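You operate a simulated robot arm through the tools that you are given. There is no shell and no other tool. Be economical: measure what you need, move in short steps, check, and stop when the job is done.

You are at the controls of a simulated robot arm. One attempt, no reset.

## Task
Seal the bag on the sealer tray at its number, then switch off.
Fine: leave the tray pulled out.

The check looks at the end state, three seconds after you hand in, the way a careful person would. Anything else that was tipped, shoved, dropped, spilled or broken makes it a failure. Lids that push on must go on centred and level and be pressed home; caps that screw on are set level and turned clockwise until they are tight.

## Robot
A 7-joint arm with a two-finger parallel gripper, fixed in place. Base frame: the origin is at the foot of the arm, x ahead of it, y to its left, z up; the work surface is at about z = 90. Readings come in cm, rad, newtons and seconds.
With the tool pointing down near the work surface it reaches from about 30 to 68 cm from the base axis. Its first joint turns from -1.152 to 1.152 rad. Payload 1.57 kg.
The TCP is the grasp point between the finger pads, 3 cm short of the fingertips. In the tool frame z runs along the fingers and y along their closing line. The gripper opens to 11 cm. The fingers are 2.4 cm wide and 1.2 cm thick; the gripper's body (4.8 by 11.2 cm) begins 7.8 cm behind the TCP.
Orientation is that of the tool frame in the base frame, as a unit quaternion [w, x, y, z]. With the fingers straight down and closing along the base's y, the tool's x points along the base's -x, its y along +y and its z along -z.

## Interface
- The arm moves only by the tool step_arm. Its argument "deltas" is one flat list of numbers, 7 for each row, row after row: the shift along the base's x, y, z in cm, then the turn, a rotation vector about the base's x, y, z in rad, then the opening in per cent of the stroke, from 0 (shut) to 100 (fully open). In form: [x, y, z, rx, ry, rz, hand, x, y, z, rx, ry, rz, hand, ...]. A call has 1 to 10 rows; each row shifts and turns the commanded pose from where the row before left it. Rows are played at 5 a second. More than 5 cm and 0.15 rad between two rows, or a gripper value outside its range, and nothing of the call is played. Where a pose cannot be reached the arm comes as near as it can. A force on the tool above 40 N (or 10 N above the force at the start of the call, whichever is more), or a blocked arm, ends the call early, and 0.2 s more pass. The fingers move at their own pace (about 10.8 cm/s each) and stop on an object; they squeeze with about 34 N. The grip force told is the motor's: it shows also when the fingers shut on nothing. Time passes only in rows, and 0.2 s behind the last, so rows that do not move let the fingers close. The reply holds the time, the measured pose of the TCP, the force on the tool along the base axes, the opening and the grip force, in the units named above and with some noise, and new pictures: "show" is both (left out), scene, wrist or none.
- Cameras (640 x 400 px; columns grow to the right, rows downward): "scene" is fixed at [13.51, -37.54, 142.95]; the picture's right is [0.94, -0.34, 0.00], its down [-0.15, -0.42, -0.89] and it looks along [0.30, 0.84, -0.45] (base axes); focal length 257 px, centre (320, 200). "wrist" rides on the gripper at [7, 1.6, -14.1] in the tool frame; the picture's right is [-0.23, 0.97, 0.00], its down [-0.86, -0.20, -0.48] and it looks along [-0.47, -0.11, 0.88] (tool axes); focal length 222 px, centre (320, 200). There is no depth. A picture from a camera that has moved, and an enlarged one, comes with that camera's place and axes in the base frame and with its lens. The place of the scene camera against the robot may be out by one fixed shift of up to 1.8 cm in any direction.
- inspect(camera, box): a new picture of the part [left, top, right, bottom] of that camera's present view, enlarged. It takes no simulated time.
- close_job(): hands the job in; it is judged then, once.

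Go step by step. Nothing tells you positions but the pictures and the camera data: compare them with the known pose of the tool, close in by small moves and look again before you grip or let go. The budget is 120 turns and 170 pictures, counting those below and the enlarged ones. Unless the task says otherwise, let go and move clear before handing in, and close with one line.

The tools are called after "Call:" as name(argument=value, ...) on one line, values as JSON. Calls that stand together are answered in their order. step_arm: Moves the arm, as the interface text tells. Its arguments: {"type":"object","properties":{"deltas":{"type":"array","items":{"type":"number"}},"show":{"type":"string","enum":["both","scene","wrist","none"]}},"required":["deltas"]} The other tools are called the same way: inspect (camera, box) takes an enlarged picture of a part of a camera's view; close_job () hands the job in.

At the start:

```text
clock: 0.0
tool_pos: [36.03, 0.74, 130.04]
orientation: [0.0, -0.001, 1.0, 0.0]
ft_force: [-0.3, 0.6, -0.2]
gripper_width: 11.01
grip_force: 0.1
```

scene: 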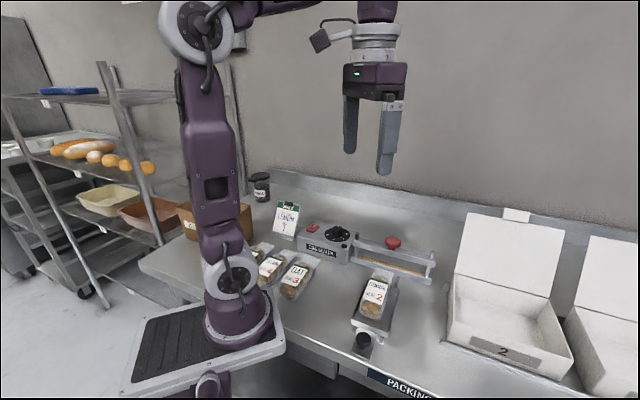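
wrist: 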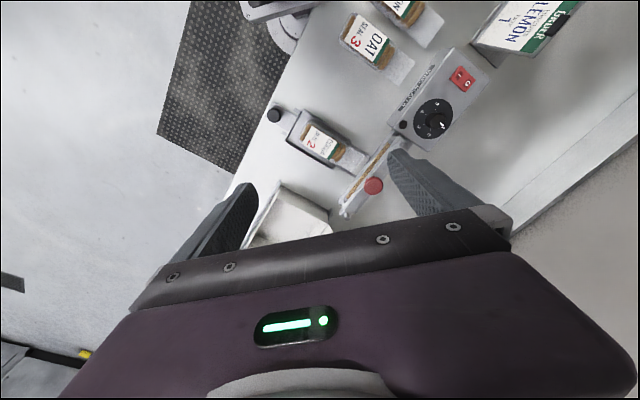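

I see the sealer with a dial, a red switch, an arm with a red knob, and a tray holding a bag. I'll look closer at each part first.

Call:
inspect(camera="scene", box=[290, 210, 450, 310])

Call:
inspect(camera="scene", box=[320, 260, 440, 370])

Call:
inspect(camera="wrist", box=[260, 40, 500, 220])

Call:
inspect(camera="scene", box=[240, 170, 340, 300])

```text
4.00 times, centred on (370, 260) of scene
camera zoom: at [13.51, -37.54, 142.95], right [0.94, -0.34, 0.0], down [-0.15, -0.42, -0.89], along [0.3, 0.84, -0.45], focal length 1028 px, centre (120, -40)
```

zoom: 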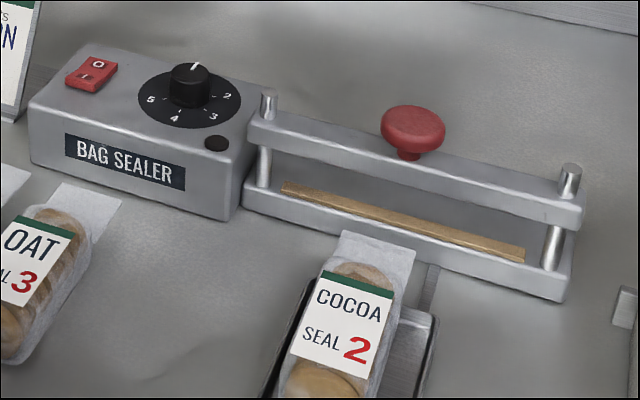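

```text
3.64 times, centred on (380, 315) of scene
camera zoom: at [13.51, -37.54, 142.95], right [0.94, -0.34, 0.0], down [-0.15, -0.42, -0.89], along [0.3, 0.84, -0.45], focal length 934 px, centre (102, -218)
```

zoom: 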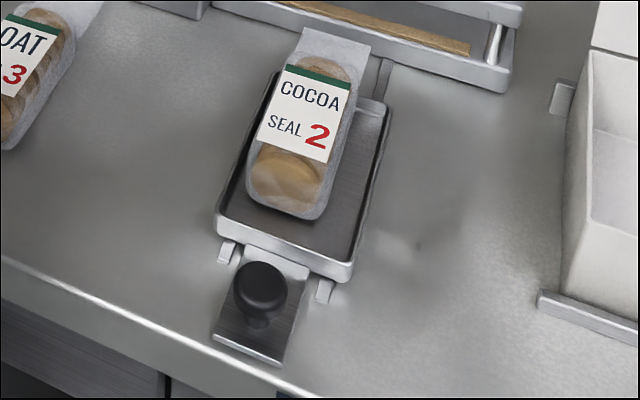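

```text
2.22 times, centred on (380, 130) of wrist
camera zoom: at [29.15, 2.51, 144.21], right [0.23, 0.97, 0.0], down [0.86, -0.2, 0.48], along [0.47, -0.11, -0.88], focal length 494 px, centre (187, 356)
```

zoom: 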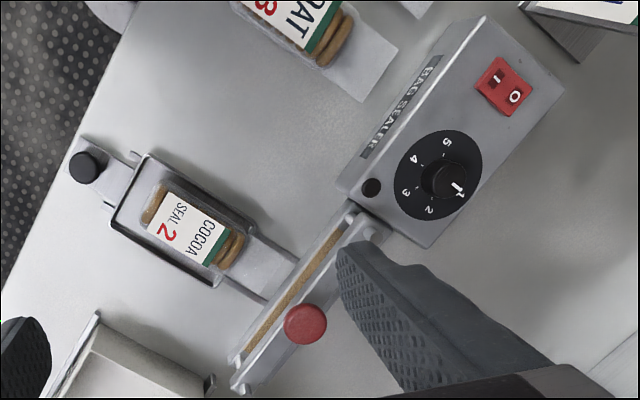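

```text
3.08 times, centred on (290, 235) of scene
camera zoom: at [13.51, -37.54, 142.95], right [0.94, -0.34, 0.0], down [-0.15, -0.42, -0.89], along [0.3, 0.84, -0.45], focal length 791 px, centre (412, 92)
```

zoom: 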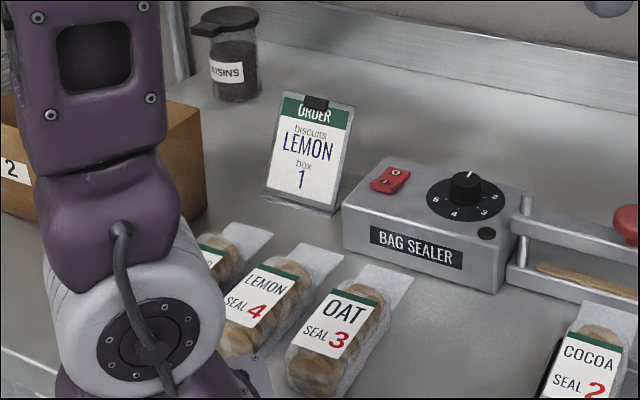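

The bag on the tray is COCOA, to be sealed at 2. The dial is at 1 and the lamp is dark. I'll look closer at the rocker and the dial.

Call:
inspect(camera="wrist", box=[390, 50, 494, 150])

Call:
inspect(camera="scene", box=[295, 215, 365, 265])

```text
4.00 times, centred on (442, 100) of wrist
camera zoom: at [29.15, 2.51, 144.21], right [0.23, 0.97, 0.0], down [0.86, -0.2, 0.48], along [0.47, -0.11, -0.88], focal length 888 px, centre (-168, 600)
```

zoom: 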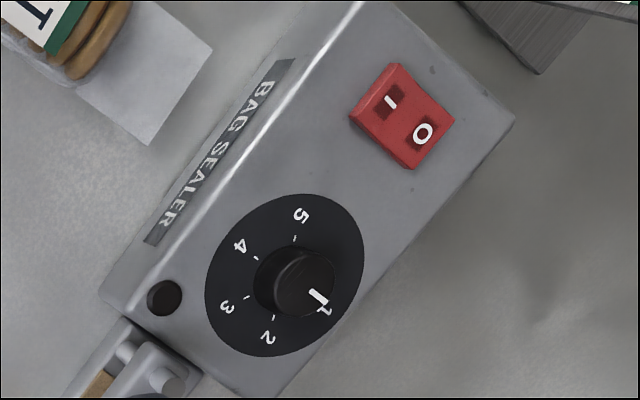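

```text
8.00 times, centred on (330, 240) of scene
camera zoom: at [13.51, -37.54, 142.95], right [0.94, -0.34, 0.0], down [-0.15, -0.42, -0.89], along [0.3, 0.84, -0.45], focal length 2056 px, centre (240, -120)
```

zoom: 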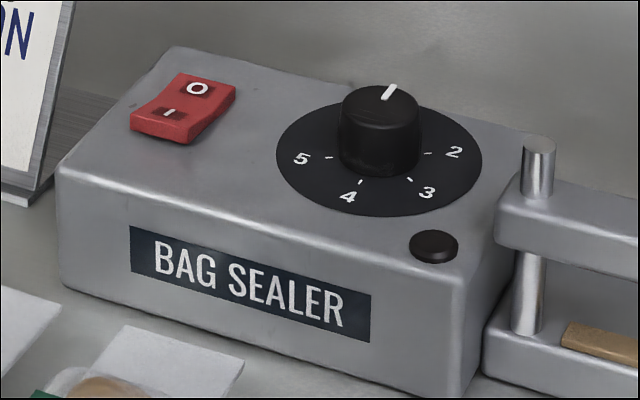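

The switch is off, because the I side stands up. The dial steps are about 60°, increasing clockwise from above, and the knob is near (41, 22.4). I'll go above the dial first.

Call:
step_arm(deltas=[1, 4.3, 0, 0, 0, 0, 60, 1, 4.3, 0, 0, 0, 0, 60, 1, 4.3, 0, 0, 0, 0, 60, 1, 4.3, -4, 0, 0, 0, 60, 1, 4.3, -4, 0, 0, 0, 60, 0, 0, -4, 0, 0, 0, 60, 0, 0, -4, 0, 0, 0, 60])

```text
refused: row 4 steps farther than a row can; nothing moved
```

Call:
step_arm(deltas=[1, 4.3, 0, 0, 0, 0, 60, 1, 4.3, 0, 0, 0, 0, 60, 1, 4.3, -2, 0, 0, 0, 60, 1, 4.3, -2, 0, 0, 0, 60, 1, 4.3, -2, 0, 0, 0, 60, 0, 0, -4, 0, 0, 0, 60, 0, 0, -4, 0, 0, 0, 60, 0, 0, -2, 0, 0, 0, 60])

```text
clock: 1.8
tool_pos: [40.94, 22.26, 113.94]
orientation: [0.0, -0.001, 1.0, 0.0]
ft_force: [0.7, -0.2, -0.2]
gripper_width: 6.62
grip_force: 0.2
camera wrist: at [34.03, 23.89, 128.15], right [0.23, 0.97, 0.0], down [0.86, -0.2, 0.48], along [0.47, -0.11, -0.88], focal length 222 px, centre (320, 200)
```

scene: 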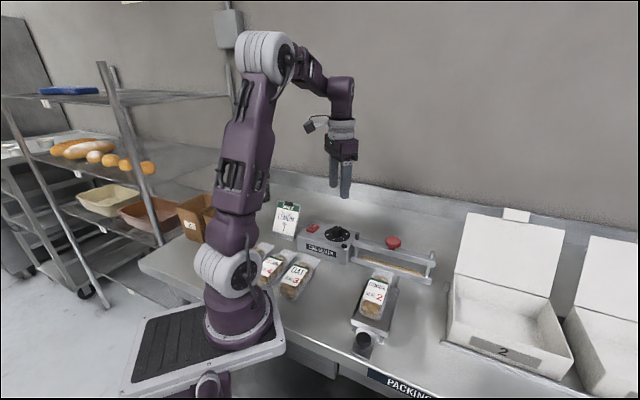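
wrist: 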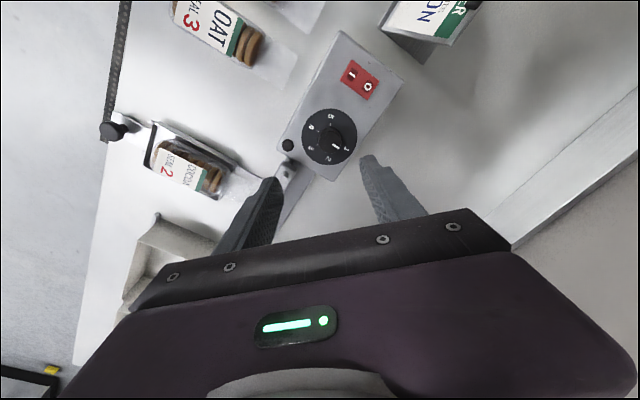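

The two wrist views disagree slightly on the dial's height, so I'll measure again on an enlargement.

Call:
inspect(camera="wrist", box=[270, 30, 420, 210])

Call:
inspect(camera="scene", box=[290, 160, 420, 270])

```text
2.22 times, centred on (345, 120) of wrist
camera zoom: at [34.03, 23.89, 128.15], right [0.23, 0.97, 0.0], down [0.86, -0.2, 0.48], along [0.47, -0.11, -0.88], focal length 494 px, centre (264, 378)
```

zoom: 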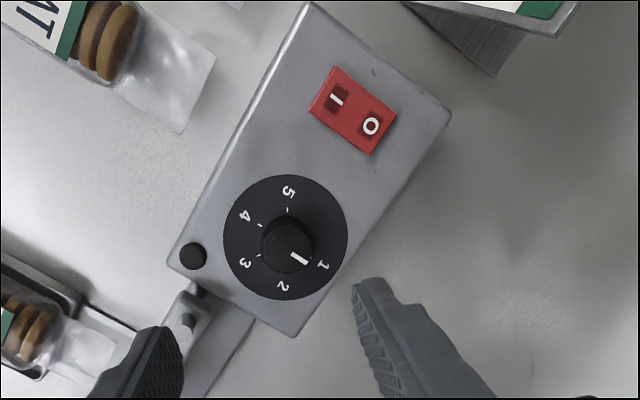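

```text
3.64 times, centred on (355, 215) of scene
camera zoom: at [13.51, -37.54, 142.95], right [0.94, -0.34, 0.0], down [-0.15, -0.42, -0.89], along [0.3, 0.84, -0.45], focal length 934 px, centre (193, 146)
```

zoom: 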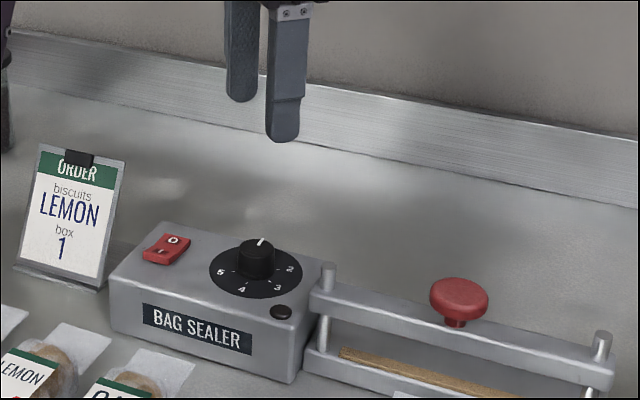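

Comparing the views with the known fingertip position, the dial plate is near z 96 with its centre at (41.5, 23.6). The scene camera reads about 1.4 cm high. I'll line up above it and look.

Call:
step_arm(deltas=[0.55, 1.3, -4, 0, 0, 0, 50, 0, 0, -4, 0, 0, 0, 50, 0, 0, -2, 0, 0, 0, 50, 0, 0, 0, 0, 0, 0, 50])

Call:
inspect(camera="wrist", box=[200, 20, 460, 240])

Call:
inspect(camera="scene", box=[290, 190, 390, 270])

```text
clock: 2.8
tool_pos: [41.6, 23.67, 104.06]
orientation: [0.0, 0.0, 1.0, 0.0]
ft_force: [0.4, 0.0, 0.7]
gripper_width: 5.51
grip_force: 0.1
camera wrist: at [34.65, 25.4, 118.17], right [0.23, 0.97, 0.0], down [0.86, -0.2, 0.48], along [0.47, -0.11, -0.88], focal length 222 px, centre (320, 200)
```

scene: 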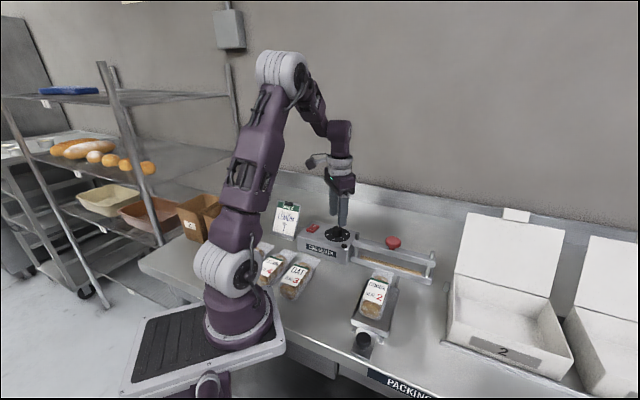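
wrist: 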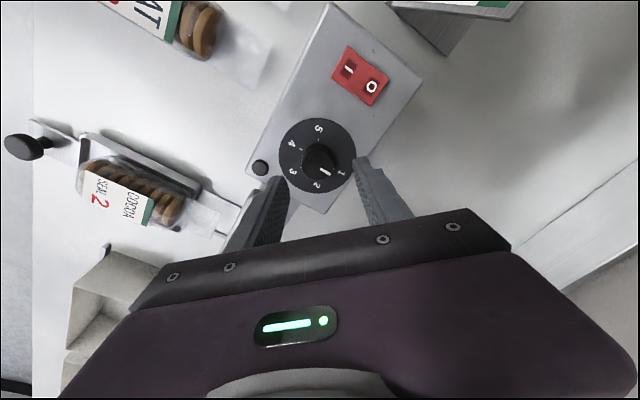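

```text
1.82 times, centred on (330, 130) of wrist
camera zoom: at [34.65, 25.4, 118.17], right [0.23, 0.97, 0.0], down [0.86, -0.2, 0.48], along [0.47, -0.11, -0.88], focal length 404 px, centre (302, 327)
```

zoom: 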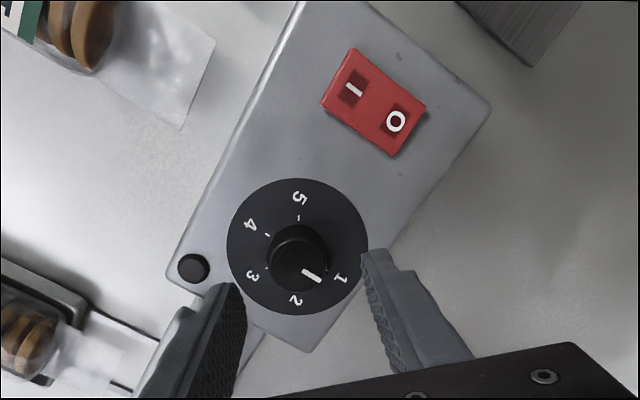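

```text
5.00 times, centred on (340, 230) of scene
camera zoom: at [13.51, -37.54, 142.95], right [0.94, -0.34, 0.0], down [-0.15, -0.42, -0.89], along [0.3, 0.84, -0.45], focal length 1285 px, centre (220, 50)
```

zoom: 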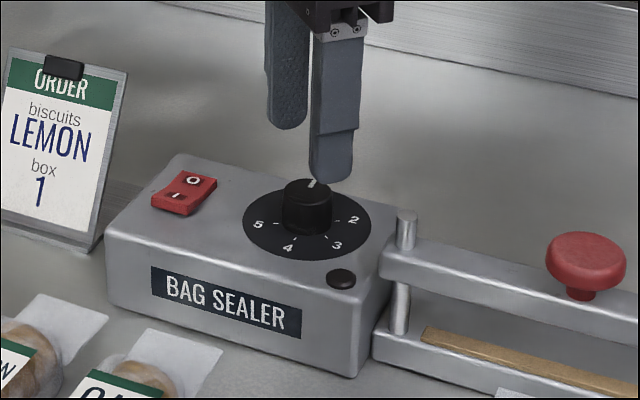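

The dial centre is confirmed at (41.5, 23.6) and I'm above it. I'll lower the fingertips around the knob to just above the plate.

Call:
step_arm(deltas=[0, 0, -2, 0, 0, 0, 50, 0, 0, -1.5, 0, 0, 0, 50, 0, 0, -0.8, 0, 0, 0, 50, 0, 0, 0, 0, 0, 0, 50], show="wrist")

Call:
inspect(camera="scene", box=[290, 190, 390, 270])

```text
clock: 3.8
tool_pos: [41.65, 23.49, 99.75]
orientation: [0.0, 0.0, 1.0, 0.0]
ft_force: [-0.1, 0.1, 0.4]
gripper_width: 5.54
grip_force: 0.0
camera wrist: at [34.68, 25.3, 113.88], right [0.23, 0.97, 0.0], down [0.86, -0.2, 0.48], along [0.47, -0.11, -0.88], focal length 222 px, centre (320, 200)
```

wrist: 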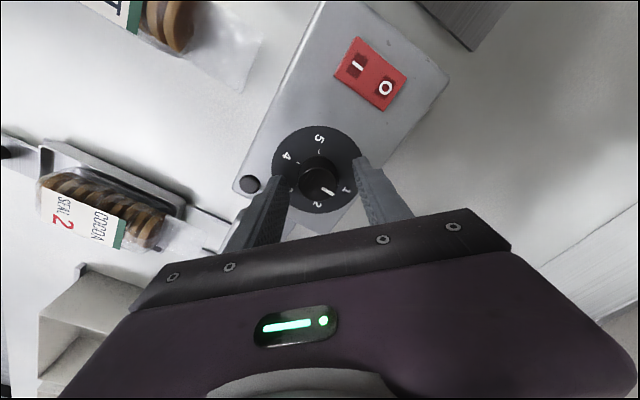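

```text
5.00 times, centred on (340, 230) of scene
camera zoom: at [13.51, -37.54, 142.95], right [0.94, -0.34, 0.0], down [-0.15, -0.42, -0.89], along [0.3, 0.84, -0.45], focal length 1285 px, centre (220, 50)
```

zoom: 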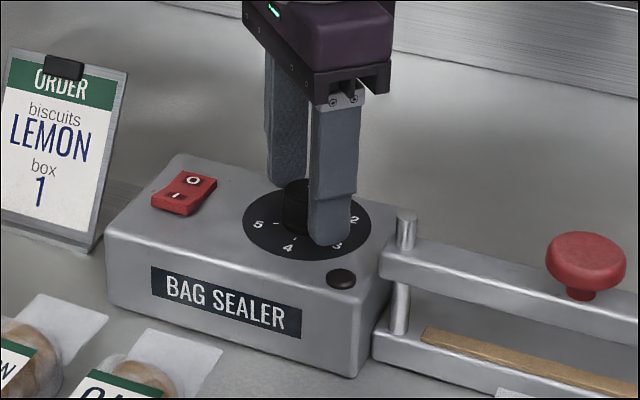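

The fingers straddle the knob. I'll close, then turn clockwise by 60°.

Call:
step_arm(deltas=[0, 0, 0, 0, 0, 0, 10, 0, 0, 0, 0, 0, 0, 10, 0, 0, 0, 0, 0, 0, 10], show="none")

Call:
step_arm(deltas=[0, 0, 0, 0, 0, -0.1496, 10, 0, 0, 0, 0, 0, -0.1496, 10, 0, 0, 0, 0, 0, -0.1496, 10, 0, 0, 0, 0, 0, -0.1496, 10, 0, 0, 0, 0, 0, -0.1496, 10, 0, 0, 0, 0, 0, -0.1496, 10, 0, 0, 0, 0, 0, -0.1496, 10, 0, 0, 0, 0, 0, 0, 10])

```text
clock: 4.6
tool_pos: [41.67, 23.46, 99.85]
orientation: [-0.002, 0.002, 1.0, -0.001]
ft_force: [-0.1, -15.6, -0.6]
gripper_width: 3.02
grip_force: 39.8
```

```text
clock: 6.4
tool_pos: [41.57, 23.48, 99.77]
orientation: [0.0, 0.5, 0.866, -0.001]
ft_force: [-5.2, -27.9, -5.5]
gripper_width: 3.0
grip_force: 39.8
camera wrist: at [39.6, 30.39, 113.88], right [0.96, 0.29, 0.0], down [0.25, -0.84, 0.48], along [0.14, -0.46, -0.88], focal length 222 px, centre (320, 200)
```

scene: 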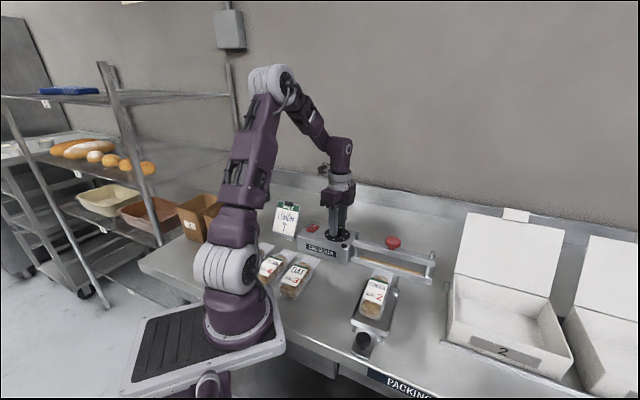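
wrist: 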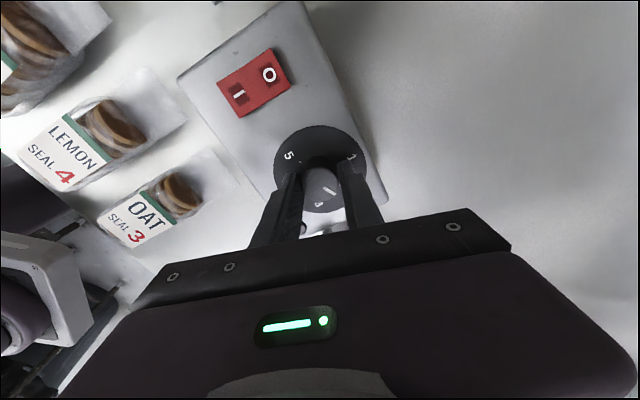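

The knob turned with the gripper. I'll open, lift and check where the pointer stands.

Call:
step_arm(deltas=[0, 0, 0, 0, 0, 0, 50, 0, 0, 0, 0, 0, 0, 50, 0, 0, 3, 0, 0, 0, 50, 0, 0, 4, 0, 0, 0, 50, 0, 0, 4, 0, 0, 0, 30, 0, 0, 0, 0, 0, 0, 30], show="none")

Call:
inspect(camera="wrist", box=[170, 0, 430, 240])

Call:
inspect(camera="scene", box=[290, 205, 390, 270])

```text
clock: 7.8
tool_pos: [41.77, 23.75, 110.73]
orientation: [0.001, 0.5, 0.866, 0.0]
ft_force: [-0.4, -0.1, -0.6]
gripper_width: 3.31
grip_force: 0.1
```

```text
1.67 times, centred on (300, 120) of wrist
camera zoom: at [39.72, 30.66, 124.98], right [0.96, 0.29, 0.0], down [0.25, -0.84, 0.48], along [0.14, -0.46, -0.88], focal length 370 px, centre (353, 333)
```

zoom: 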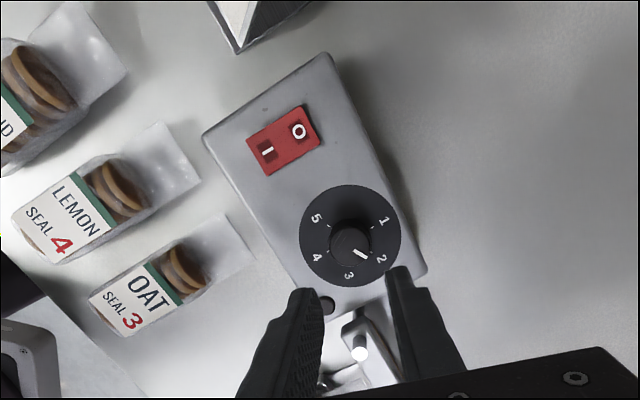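

```text
6.15 times, centred on (340, 238) of scene
camera zoom: at [13.5, -37.55, 142.95], right [0.94, -0.34, 0.0], down [-0.15, -0.42, -0.89], along [0.3, 0.84, -0.45], focal length 1581 px, centre (197, -31)
```

zoom: 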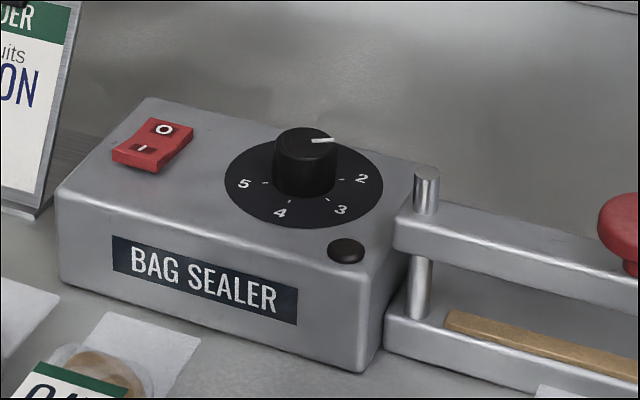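

The pointer is at about 2. I'll zoom in to see how precise that is.

Call:
inspect(camera="wrist", box=[280, 100, 344, 140])

Call:
inspect(camera="wrist", box=[340, 100, 420, 180])

```text
10.00 times, centred on (312, 120) of wrist
camera zoom: at [39.72, 30.66, 124.98], right [0.96, 0.29, 0.0], down [0.25, -0.84, 0.48], along [0.14, -0.46, -0.88], focal length 2221 px, centre (400, 1000)
```

zoom: 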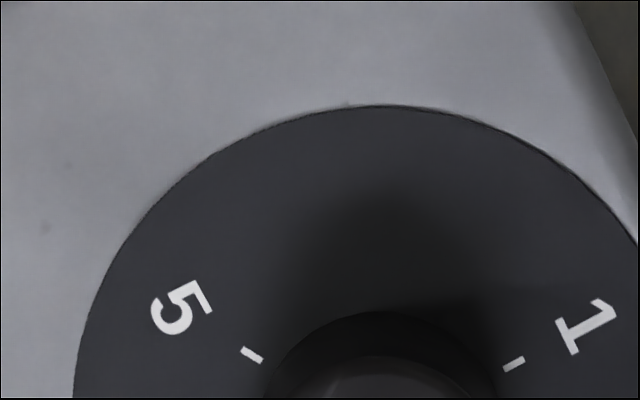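

```text
5.00 times, centred on (380, 140) of wrist
camera zoom: at [39.72, 30.66, 124.98], right [0.96, 0.29, 0.0], down [0.25, -0.84, 0.48], along [0.14, -0.46, -0.88], focal length 1111 px, centre (20, 500)
```

zoom: 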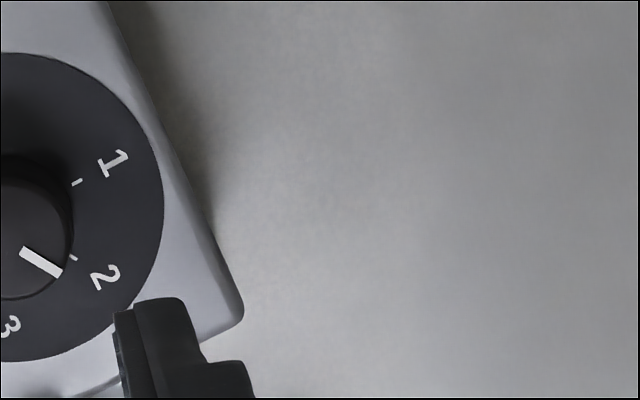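

The dial is at 2, turned exactly one step. Next is the rocker. Its I end is near (34, 27.3), top about z 97. I'll close the fingers, align at 45° and hover.

Call:
step_arm(deltas=[-4, 1.8, 0, 0, 0, 0.13, 0, -3.85, 1.75, 0, 0, 0, 0.13, 0, 0, 0, -4, 0, 0, 0, 0, 0, 0, -4, 0, 0, 0, 0, 0, 0, -1, 0, 0, 0, 0, 0, 0, 0, 0, 0, 0, 0])

Call:
inspect(camera="scene", box=[280, 190, 380, 270])

Call:
inspect(camera="wrist", box=[230, 80, 400, 230])

```text
clock: 9.2
tool_pos: [34.0, 27.06, 101.79]
orientation: [0.0, 0.384, 0.924, 0.0]
ft_force: [0.1, 0.8, -0.9]
gripper_width: 0.01
grip_force: 21.5
camera wrist: at [30.24, 33.11, 115.85], right [0.85, 0.53, 0.0], down [0.46, -0.75, 0.48], along [0.25, -0.41, -0.88], focal length 222 px, centre (320, 200)
```

scene: 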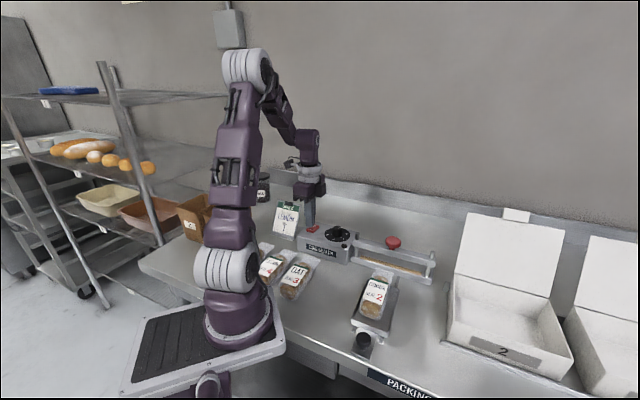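
wrist: 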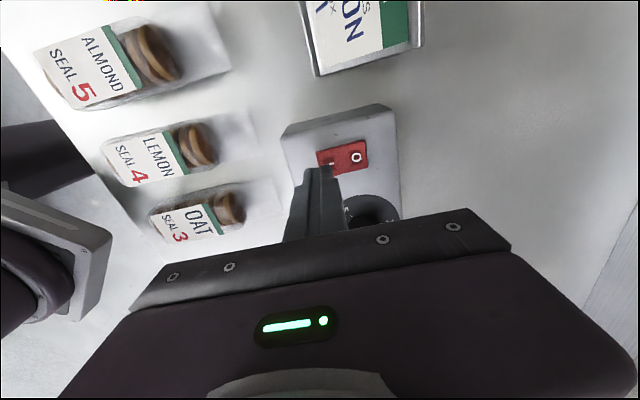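

```text
5.00 times, centred on (330, 230) of scene
camera zoom: at [13.51, -37.54, 142.95], right [0.94, -0.34, 0.0], down [-0.15, -0.42, -0.89], along [0.3, 0.84, -0.45], focal length 1285 px, centre (270, 50)
```

zoom: 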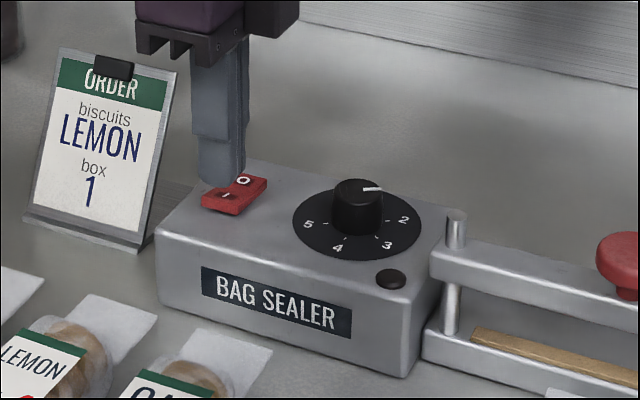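

```text
2.67 times, centred on (315, 155) of wrist
camera zoom: at [30.24, 33.11, 115.85], right [0.85, 0.53, 0.0], down [0.46, -0.75, 0.48], along [0.25, -0.41, -0.88], focal length 592 px, centre (333, 320)
```

zoom: 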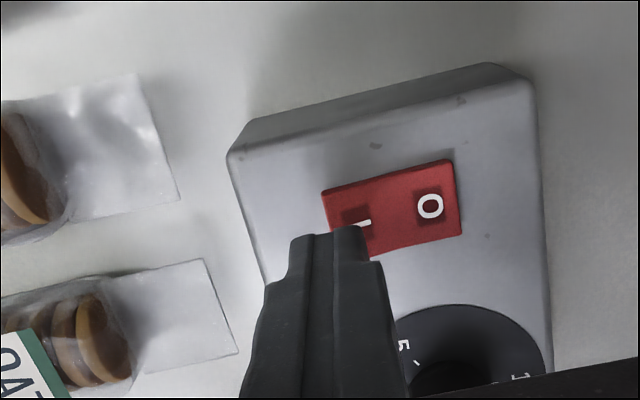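

The fingertips hover right over the I end. I'll press down in small steps.

Call:
step_arm(deltas=[-0.1, 0.1, -0.8, 0, 0, 0, 0, 0, 0, -0.4, 0, 0, 0, 0, 0, 0, -0.3, 0, 0, 0, 0], show="none")

Call:
inspect(camera="scene", box=[280, 200, 380, 270])

```text
clock: 10.0
tool_pos: [33.69, 27.21, 100.04]
orientation: [0.0, 0.384, 0.923, 0.0]
ft_force: [0.6, 0.1, 0.3]
gripper_width: 0.0
grip_force: 21.2
```

```text
5.71 times, centred on (330, 235) of scene
camera zoom: at [13.5, -37.54, 142.95], right [0.94, -0.34, 0.0], down [-0.15, -0.42, -0.89], along [0.3, 0.84, -0.45], focal length 1468 px, centre (263, 0)
```

zoom: 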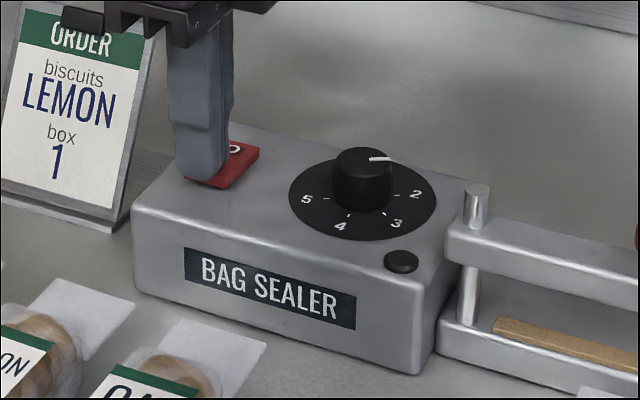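

No contact yet, with the tip at about z 97. I'll continue in finer steps.

Call:
step_arm(deltas=[0, 0, -0.2, 0, 0, 0, 0, 0, 0, -0.2, 0, 0, 0, 0, 0, 0, -0.15, 0, 0, 0, 0], show="none")

Call:
inspect(camera="scene", box=[280, 200, 380, 270])

```text
clock: 10.8
tool_pos: [33.64, 27.36, 99.7]
orientation: [0.0, 0.383, 0.924, 0.001]
ft_force: [-1.0, -1.1, 12.0]
gripper_width: 0.0
grip_force: 21.7
```

```text
5.71 times, centred on (330, 235) of scene
camera zoom: at [13.49, -37.56, 142.95], right [0.94, -0.34, 0.0], down [-0.15, -0.42, -0.89], along [0.3, 0.84, -0.45], focal length 1468 px, centre (263, 0)
```

zoom: 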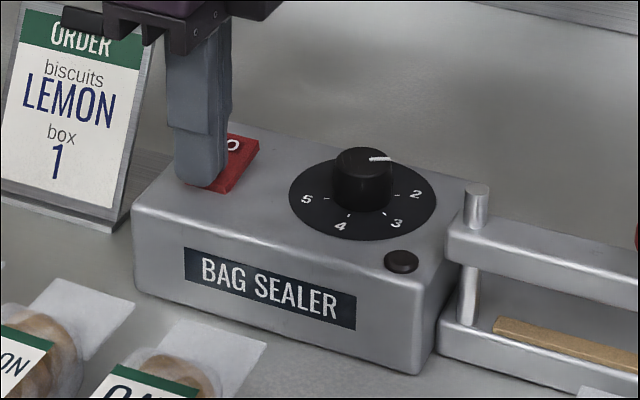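

Contact at 12 N, and the rocker seems to have tipped. I'll press slightly more, then lift to look.

Call:
step_arm(deltas=[0, 0, -0.12, 0, 0, 0, 0, 0, 0, 0, 0, 0, 0, 0], show="none")

Call:
step_arm(deltas=[0, 0, 2, 0, 0, 0, 0, 0, 0, 4, 0, 0, 0, 0, 0, 0, 3, 0, 0, 0, 0], show="none")

Call:
inspect(camera="scene", box=[290, 210, 370, 270])

Call:
inspect(camera="wrist", box=[230, 60, 400, 230])

```text
clock: 11.3
tool_pos: [33.75, 27.32, 99.78]
orientation: [0.0, 0.384, 0.923, 0.003]
ft_force: [-5.3, -4.6, 14.3]
gripper_width: 0.0
grip_force: 21.1
stopped in row 2: the force on the tool passed its limit (the readings are from after the stop); the commanded pose is now the measured one
```

```text
clock: 12.1
tool_pos: [33.63, 27.62, 108.71]
orientation: [0.001, 0.383, 0.924, 0.002]
ft_force: [0.5, -0.2, -0.3]
gripper_width: 0.0
grip_force: 21.2
```

```text
6.67 times, centred on (330, 240) of scene
camera zoom: at [13.5, -37.55, 142.95], right [0.94, -0.34, 0.0], down [-0.15, -0.42, -0.89], along [0.3, 0.84, -0.45], focal length 1713 px, centre (253, -67)
```

zoom: 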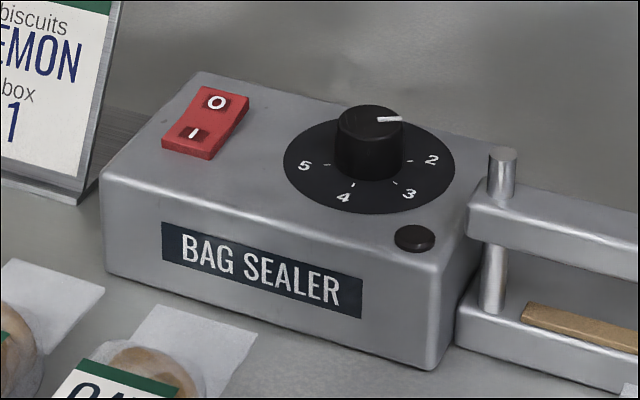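

```text
2.35 times, centred on (315, 145) of wrist
camera zoom: at [29.9, 33.72, 122.86], right [0.85, 0.53, 0.0], down [0.46, -0.75, 0.48], along [0.25, -0.41, -0.88], focal length 523 px, centre (332, 329)
```

zoom: 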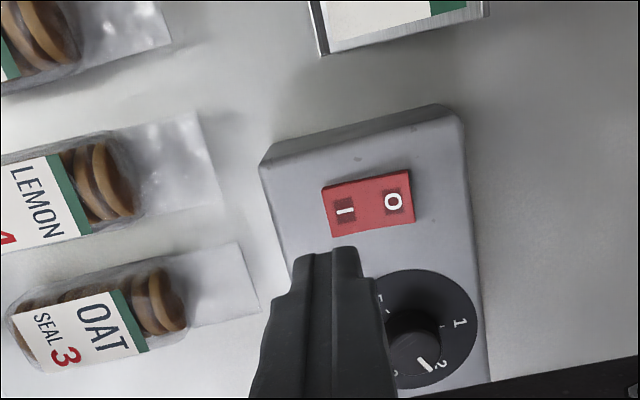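

I'll compare the rocker at higher magnification.

Call:
inspect(camera="scene", box=[300, 215, 332, 240])

Call:
inspect(camera="wrist", box=[300, 110, 364, 170])

```text
16.00 times, centred on (316, 228) of scene
camera zoom: at [13.5, -37.55, 142.95], right [0.94, -0.34, 0.0], down [-0.15, -0.42, -0.89], along [0.3, 0.84, -0.45], focal length 4112 px, centre (384, -240)
```

zoom: 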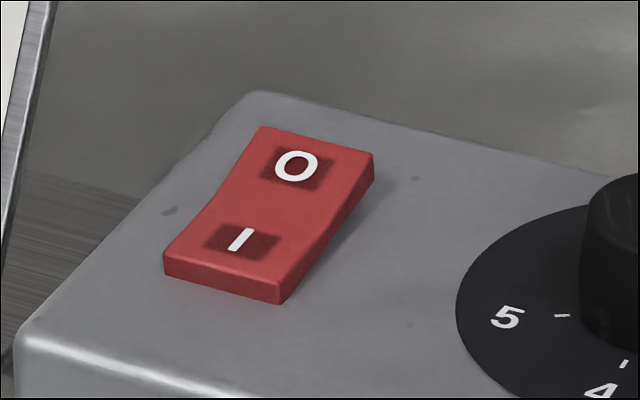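

```text
6.67 times, centred on (332, 140) of wrist
camera zoom: at [29.9, 33.72, 122.86], right [0.85, 0.53, 0.0], down [0.46, -0.75, 0.48], along [0.25, -0.41, -0.88], focal length 1481 px, centre (240, 600)
```

zoom: 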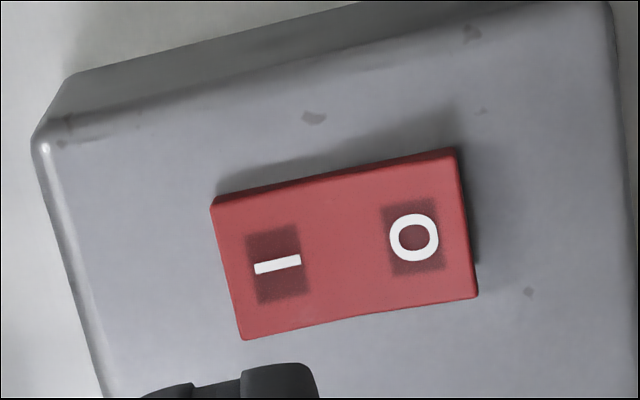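

The rocker has flipped and is now ON, as the shadow is at the O end. Next I'll travel over to the tray handle knob near (33.4, -8.4) and turn to grip it across the slide direction.

Call:
step_arm(deltas=[0, 0, 4, 0, 0, 0.143, 20, 0, 0, 4, 0, 0, 0.143, 40, 0.2, -4, 1, 0, 0, 0.143, 50, 0.2, -4, 1, 0, 0, 0.143, 50, 0, -4, 0, 0, 0, 0.143, 50, 0, -4, 0, 0, 0, 0.143, 50, 0, -4, 0, 0, 0, 0.143, 50, 0, -4, 0, 0, 0, 0.143, 50, 0, -4, 0, 0, 0, 0.143, 50, 0, -4, 0, 0, 0, 0.143, 50], show="none")

Call:
step_arm(deltas=[-0.2, -3.9, 0, 0, 0, 0.141, 50, 0, 0, -3, 0, 0, 0, 50, 0, 0, -3, 0, 0, 0, 50, 0, 0, 0, 0, 0, 0, 50])

```text
clock: 14.3
tool_pos: [34.2, -4.69, 118.82]
orientation: [-0.001, -0.315, 0.949, 0.001]
ft_force: [0.5, -0.8, -0.7]
gripper_width: 5.52
grip_force: 0.1
```

```text
clock: 15.3
tool_pos: [34.4, -8.5, 112.33]
orientation: [-0.001, -0.382, 0.924, 0.002]
ft_force: [-0.2, -0.1, -0.6]
gripper_width: 5.48
grip_force: 0.1
camera wrist: at [28.33, -12.2, 126.54], right [-0.53, 0.85, 0.0], down [0.75, 0.46, 0.48], along [0.41, 0.25, -0.88], focal length 222 px, centre (320, 200)
```

scene: 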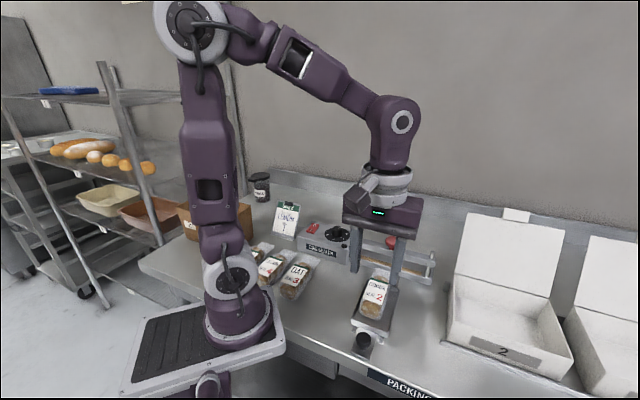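
wrist: 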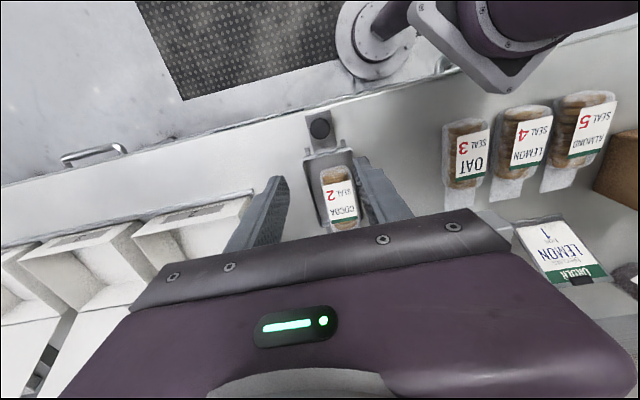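

Call:
inspect(camera="wrist", box=[270, 90, 390, 240])

Call:
inspect(camera="scene", box=[330, 250, 450, 370])

```text
2.67 times, centred on (330, 165) of wrist
camera zoom: at [28.33, -12.2, 126.54], right [-0.53, 0.85, 0.0], down [0.75, 0.46, 0.48], along [0.41, 0.25, -0.88], focal length 592 px, centre (293, 293)
```

zoom: 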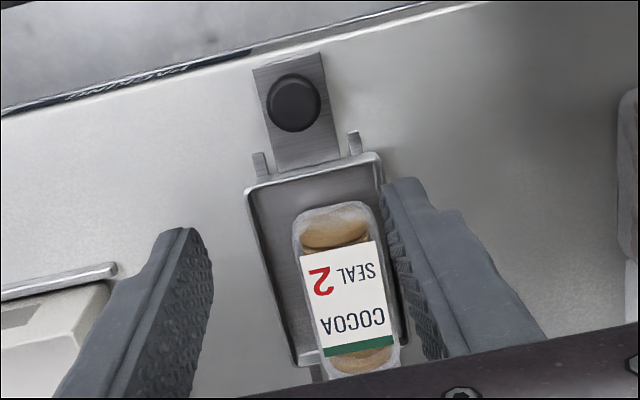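

```text
3.33 times, centred on (390, 310) of scene
camera zoom: at [13.51, -37.54, 142.95], right [0.94, -0.34, 0.0], down [-0.15, -0.42, -0.89], along [0.3, 0.84, -0.45], focal length 857 px, centre (87, -167)
```

zoom: 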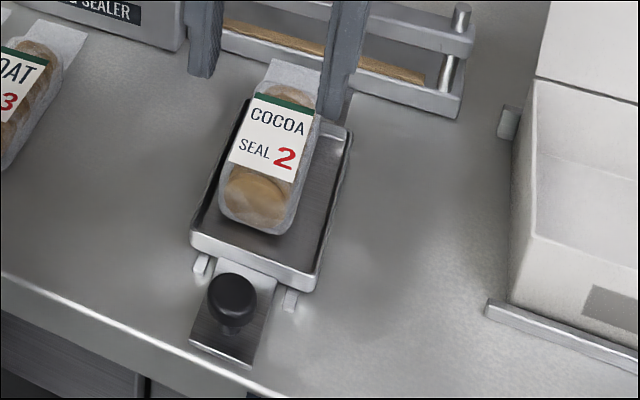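

The knob sits near (33.5, -8.8). I'll come down above it and look again.

Call:
step_arm(deltas=[-0.9, -0.3, -4, 0, 0, 0, 50, 0, 0, -4, 0, 0, 0, 50, 0, 0, -3.5, 0, 0, 0, 50, 0, 0, 0, 0, 0, 0, 50], show="none")

Call:
inspect(camera="wrist", box=[230, 50, 410, 230])

Call:
inspect(camera="scene", box=[330, 260, 430, 360])

```text
clock: 16.3
tool_pos: [32.89, -8.82, 101.0]
orientation: [-0.001, -0.382, 0.924, 0.002]
ft_force: [0.2, 0.3, 0.0]
gripper_width: 5.5
grip_force: 0.0
```

```text
2.22 times, centred on (320, 140) of wrist
camera zoom: at [26.85, -12.65, 115.12], right [-0.53, 0.85, 0.0], down [0.75, 0.46, 0.48], along [0.41, 0.25, -0.88], focal length 494 px, centre (320, 333)
```

zoom: 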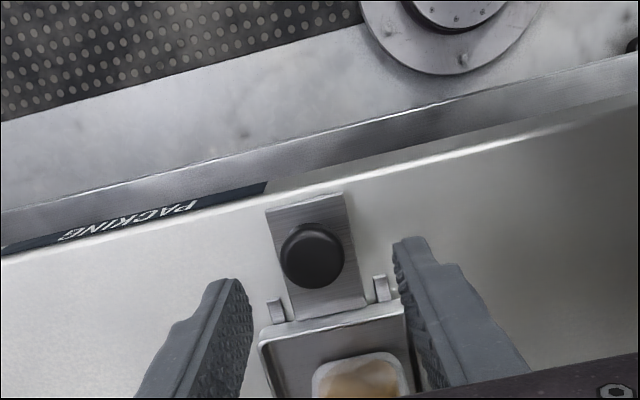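

```text
4.00 times, centred on (380, 310) of scene
camera zoom: at [13.51, -37.54, 142.95], right [0.94, -0.34, 0.0], down [-0.15, -0.42, -0.89], along [0.3, 0.84, -0.45], focal length 1028 px, centre (80, -240)
```

zoom: 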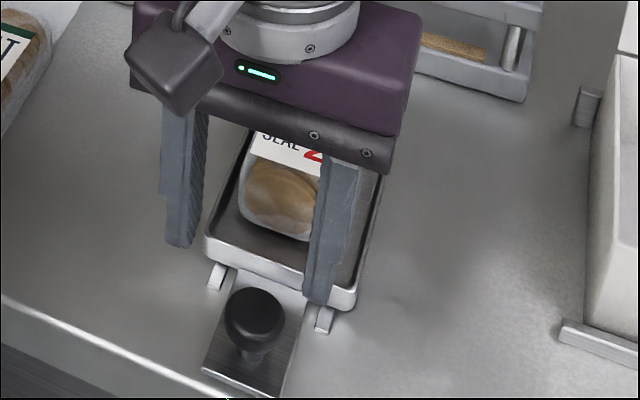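

A small sideways correction of (+0.25, -0.25), then down around the knob.

Call:
step_arm(deltas=[0.25, -0.25, -2, 0, 0, 0, 50, 0, 0, -2, 0, 0, 0, 50, 0, 0, -1.5, 0, 0, 0, 50, 0, 0, 0, 0, 0, 0, 50], show="none")

Call:
inspect(camera="wrist", box=[230, 50, 410, 230])

Call:
inspect(camera="scene", box=[330, 260, 430, 360])

```text
clock: 17.3
tool_pos: [33.1, -9.25, 95.79]
orientation: [-0.001, -0.381, 0.925, 0.002]
ft_force: [0.6, -0.2, -0.5]
gripper_width: 5.5
grip_force: 0.0
```

```text
2.22 times, centred on (320, 140) of wrist
camera zoom: at [27.07, -13.07, 109.88], right [-0.53, 0.85, 0.0], down [0.75, 0.46, 0.48], along [0.41, 0.25, -0.88], focal length 494 px, centre (320, 333)
```

zoom: 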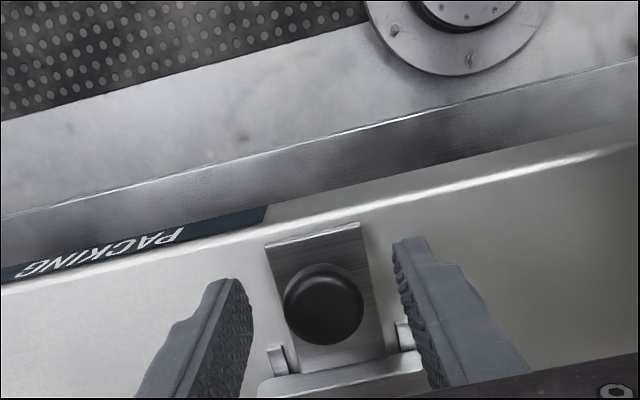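

```text
4.00 times, centred on (380, 310) of scene
camera zoom: at [13.51, -37.54, 142.95], right [0.94, -0.34, 0.0], down [-0.15, -0.42, -0.89], along [0.3, 0.84, -0.45], focal length 1028 px, centre (80, -240)
```

zoom: 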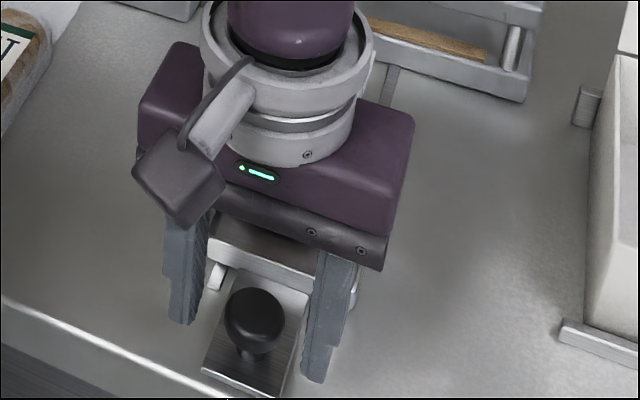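

The knob is centred between the fingers. I'll drop another 0.4 cm and close on it.

Call:
step_arm(deltas=[0, 0, -0.4, 0, 0, 0, 50, 0, 0, 0, 0, 0, 0, 10, 0, 0, 0, 0, 0, 0, 10, 0, 0, 0, 0, 0, 0, 10])

```text
clock: 18.3
tool_pos: [33.15, -9.26, 95.38]
orientation: [0.0, -0.382, 0.924, 0.001]
ft_force: [-1.1, 0.0, 2.3]
gripper_width: 2.93
grip_force: 38.9
camera wrist: at [27.14, -13.04, 109.5], right [-0.53, 0.85, 0.0], down [0.75, 0.46, 0.48], along [0.41, 0.25, -0.88], focal length 222 px, centre (320, 200)
```

scene: 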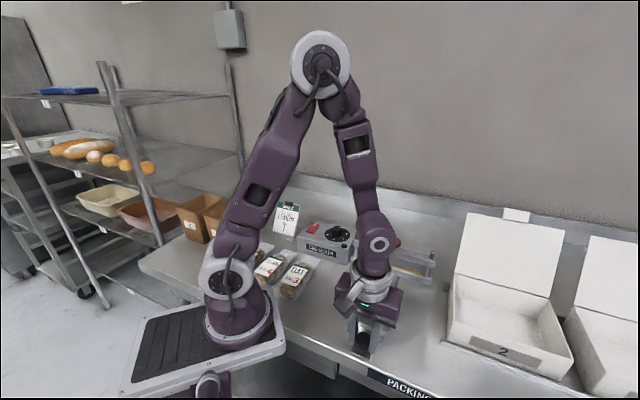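
wrist: 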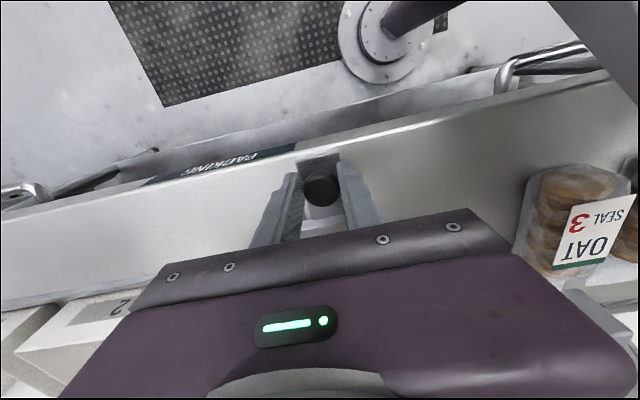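

Gripped. I'll slide the tray towards the jaws in small steps and watch the force.

Call:
step_arm(deltas=[0.35, 0.35, 0, 0, 0, 0, 10, 0.35, 0.35, 0, 0, 0, 0, 10, 0.35, 0.35, 0, 0, 0, 0, 10, 0.35, 0.35, 0, 0, 0, 0, 10], show="none")

Call:
inspect(camera="scene", box=[320, 230, 440, 350])

```text
clock: 19.3
tool_pos: [34.63, -7.72, 95.28]
orientation: [0.001, -0.382, 0.924, 0.001]
ft_force: [0.0, -1.9, 33.8]
gripper_width: 2.96
grip_force: 38.7
```

```text
3.33 times, centred on (380, 290) of scene
camera zoom: at [13.47, -37.54, 142.96], right [0.94, -0.34, 0.0], down [-0.15, -0.42, -0.89], along [0.3, 0.84, -0.45], focal length 857 px, centre (120, -100)
```

zoom: 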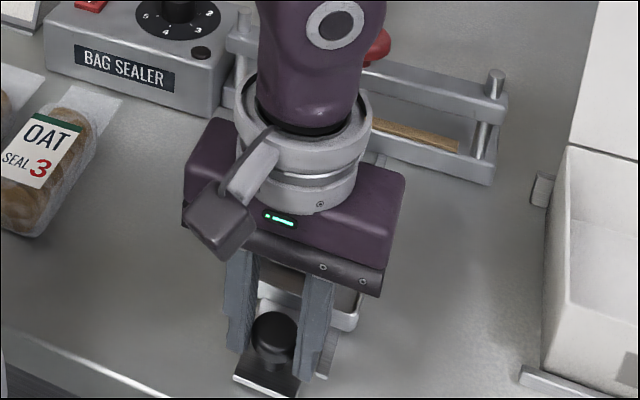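

There is an upward force of 34 N, so the fingertips probably ride on the rail ends. I'll release, raise a little and grip again.

Call:
step_arm(deltas=[0, 0, 0.3, 0, 0, 0, 30, 0, 0, 0.3, 0, 0, 0, 45, 0, 0, 0, 0, 0, 0, 45], show="none")

Call:
inspect(camera="wrist", box=[230, 100, 410, 240])

Call:
inspect(camera="scene", box=[340, 290, 420, 350])

```text
clock: 20.1
tool_pos: [34.76, -7.78, 95.86]
orientation: [-0.001, -0.382, 0.924, 0.002]
ft_force: [-0.1, 0.7, -0.3]
gripper_width: 4.94
grip_force: 0.0
```

```text
2.86 times, centred on (320, 170) of wrist
camera zoom: at [28.67, -11.5, 109.98], right [-0.53, 0.85, 0.0], down [0.75, 0.46, 0.48], along [0.4, 0.25, -0.88], focal length 635 px, centre (320, 286)
```

zoom: 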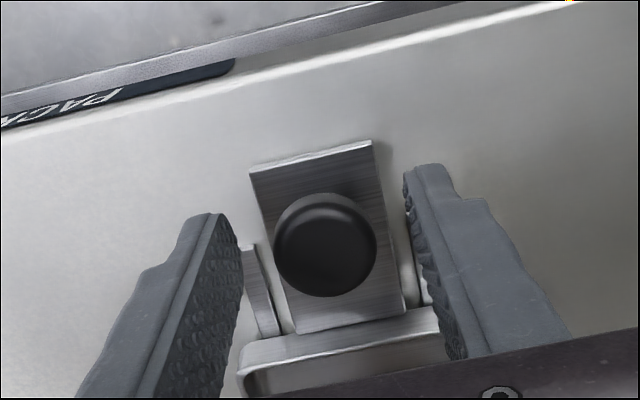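

```text
6.67 times, centred on (380, 320) of scene
camera zoom: at [13.5, -37.54, 142.95], right [0.94, -0.34, 0.0], down [-0.15, -0.42, -0.89], along [0.3, 0.84, -0.45], focal length 1713 px, centre (-80, -600)
```

zoom: 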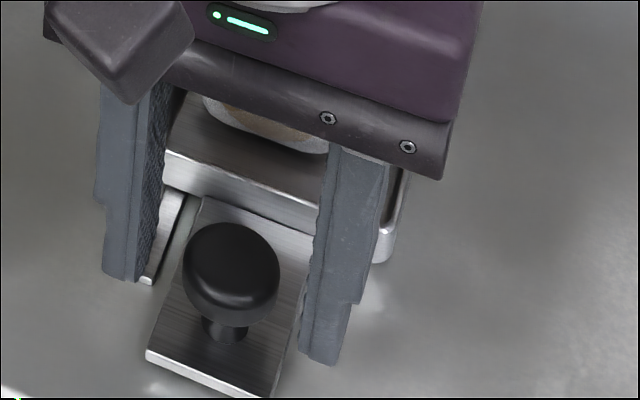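

The rails are fixed and run beside the fingers, and the tray has moved in about 2 cm. With the tips now above the rails, I'll regrip and continue.

Call:
step_arm(deltas=[0, 0, 0.15, 0, 0, 0, 45, 0, 0, 0, 0, 0, 0, 10, 0, 0, 0, 0, 0, 0, 10, 0, 0, 0, 0, 0, 0, 10, 0.35, 0.35, 0, 0, 0, 0, 10, 0.35, 0.35, 0, 0, 0, 0, 10], show="none")

Call:
step_arm(deltas=[0.35, 0.35, 0, 0, 0, 0, 10, 0.35, 0.35, 0, 0, 0, 0, 10], show="scene")

```text
clock: 21.5
tool_pos: [35.47, -7.13, 96.12]
orientation: [0.001, -0.381, 0.924, 0.0]
ft_force: [10.0, -12.0, -0.6]
gripper_width: 2.87
grip_force: 39.0
```

```text
clock: 22.1
tool_pos: [36.17, -6.37, 96.04]
orientation: [-0.001, -0.381, 0.925, 0.001]
ft_force: [13.0, -14.7, -15.7]
gripper_width: 2.87
grip_force: 39.0
```

scene: 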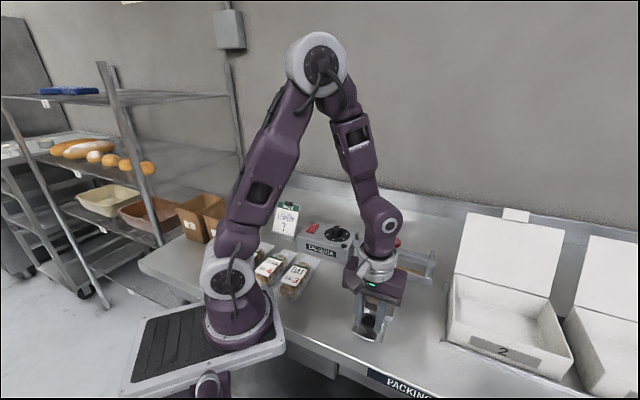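

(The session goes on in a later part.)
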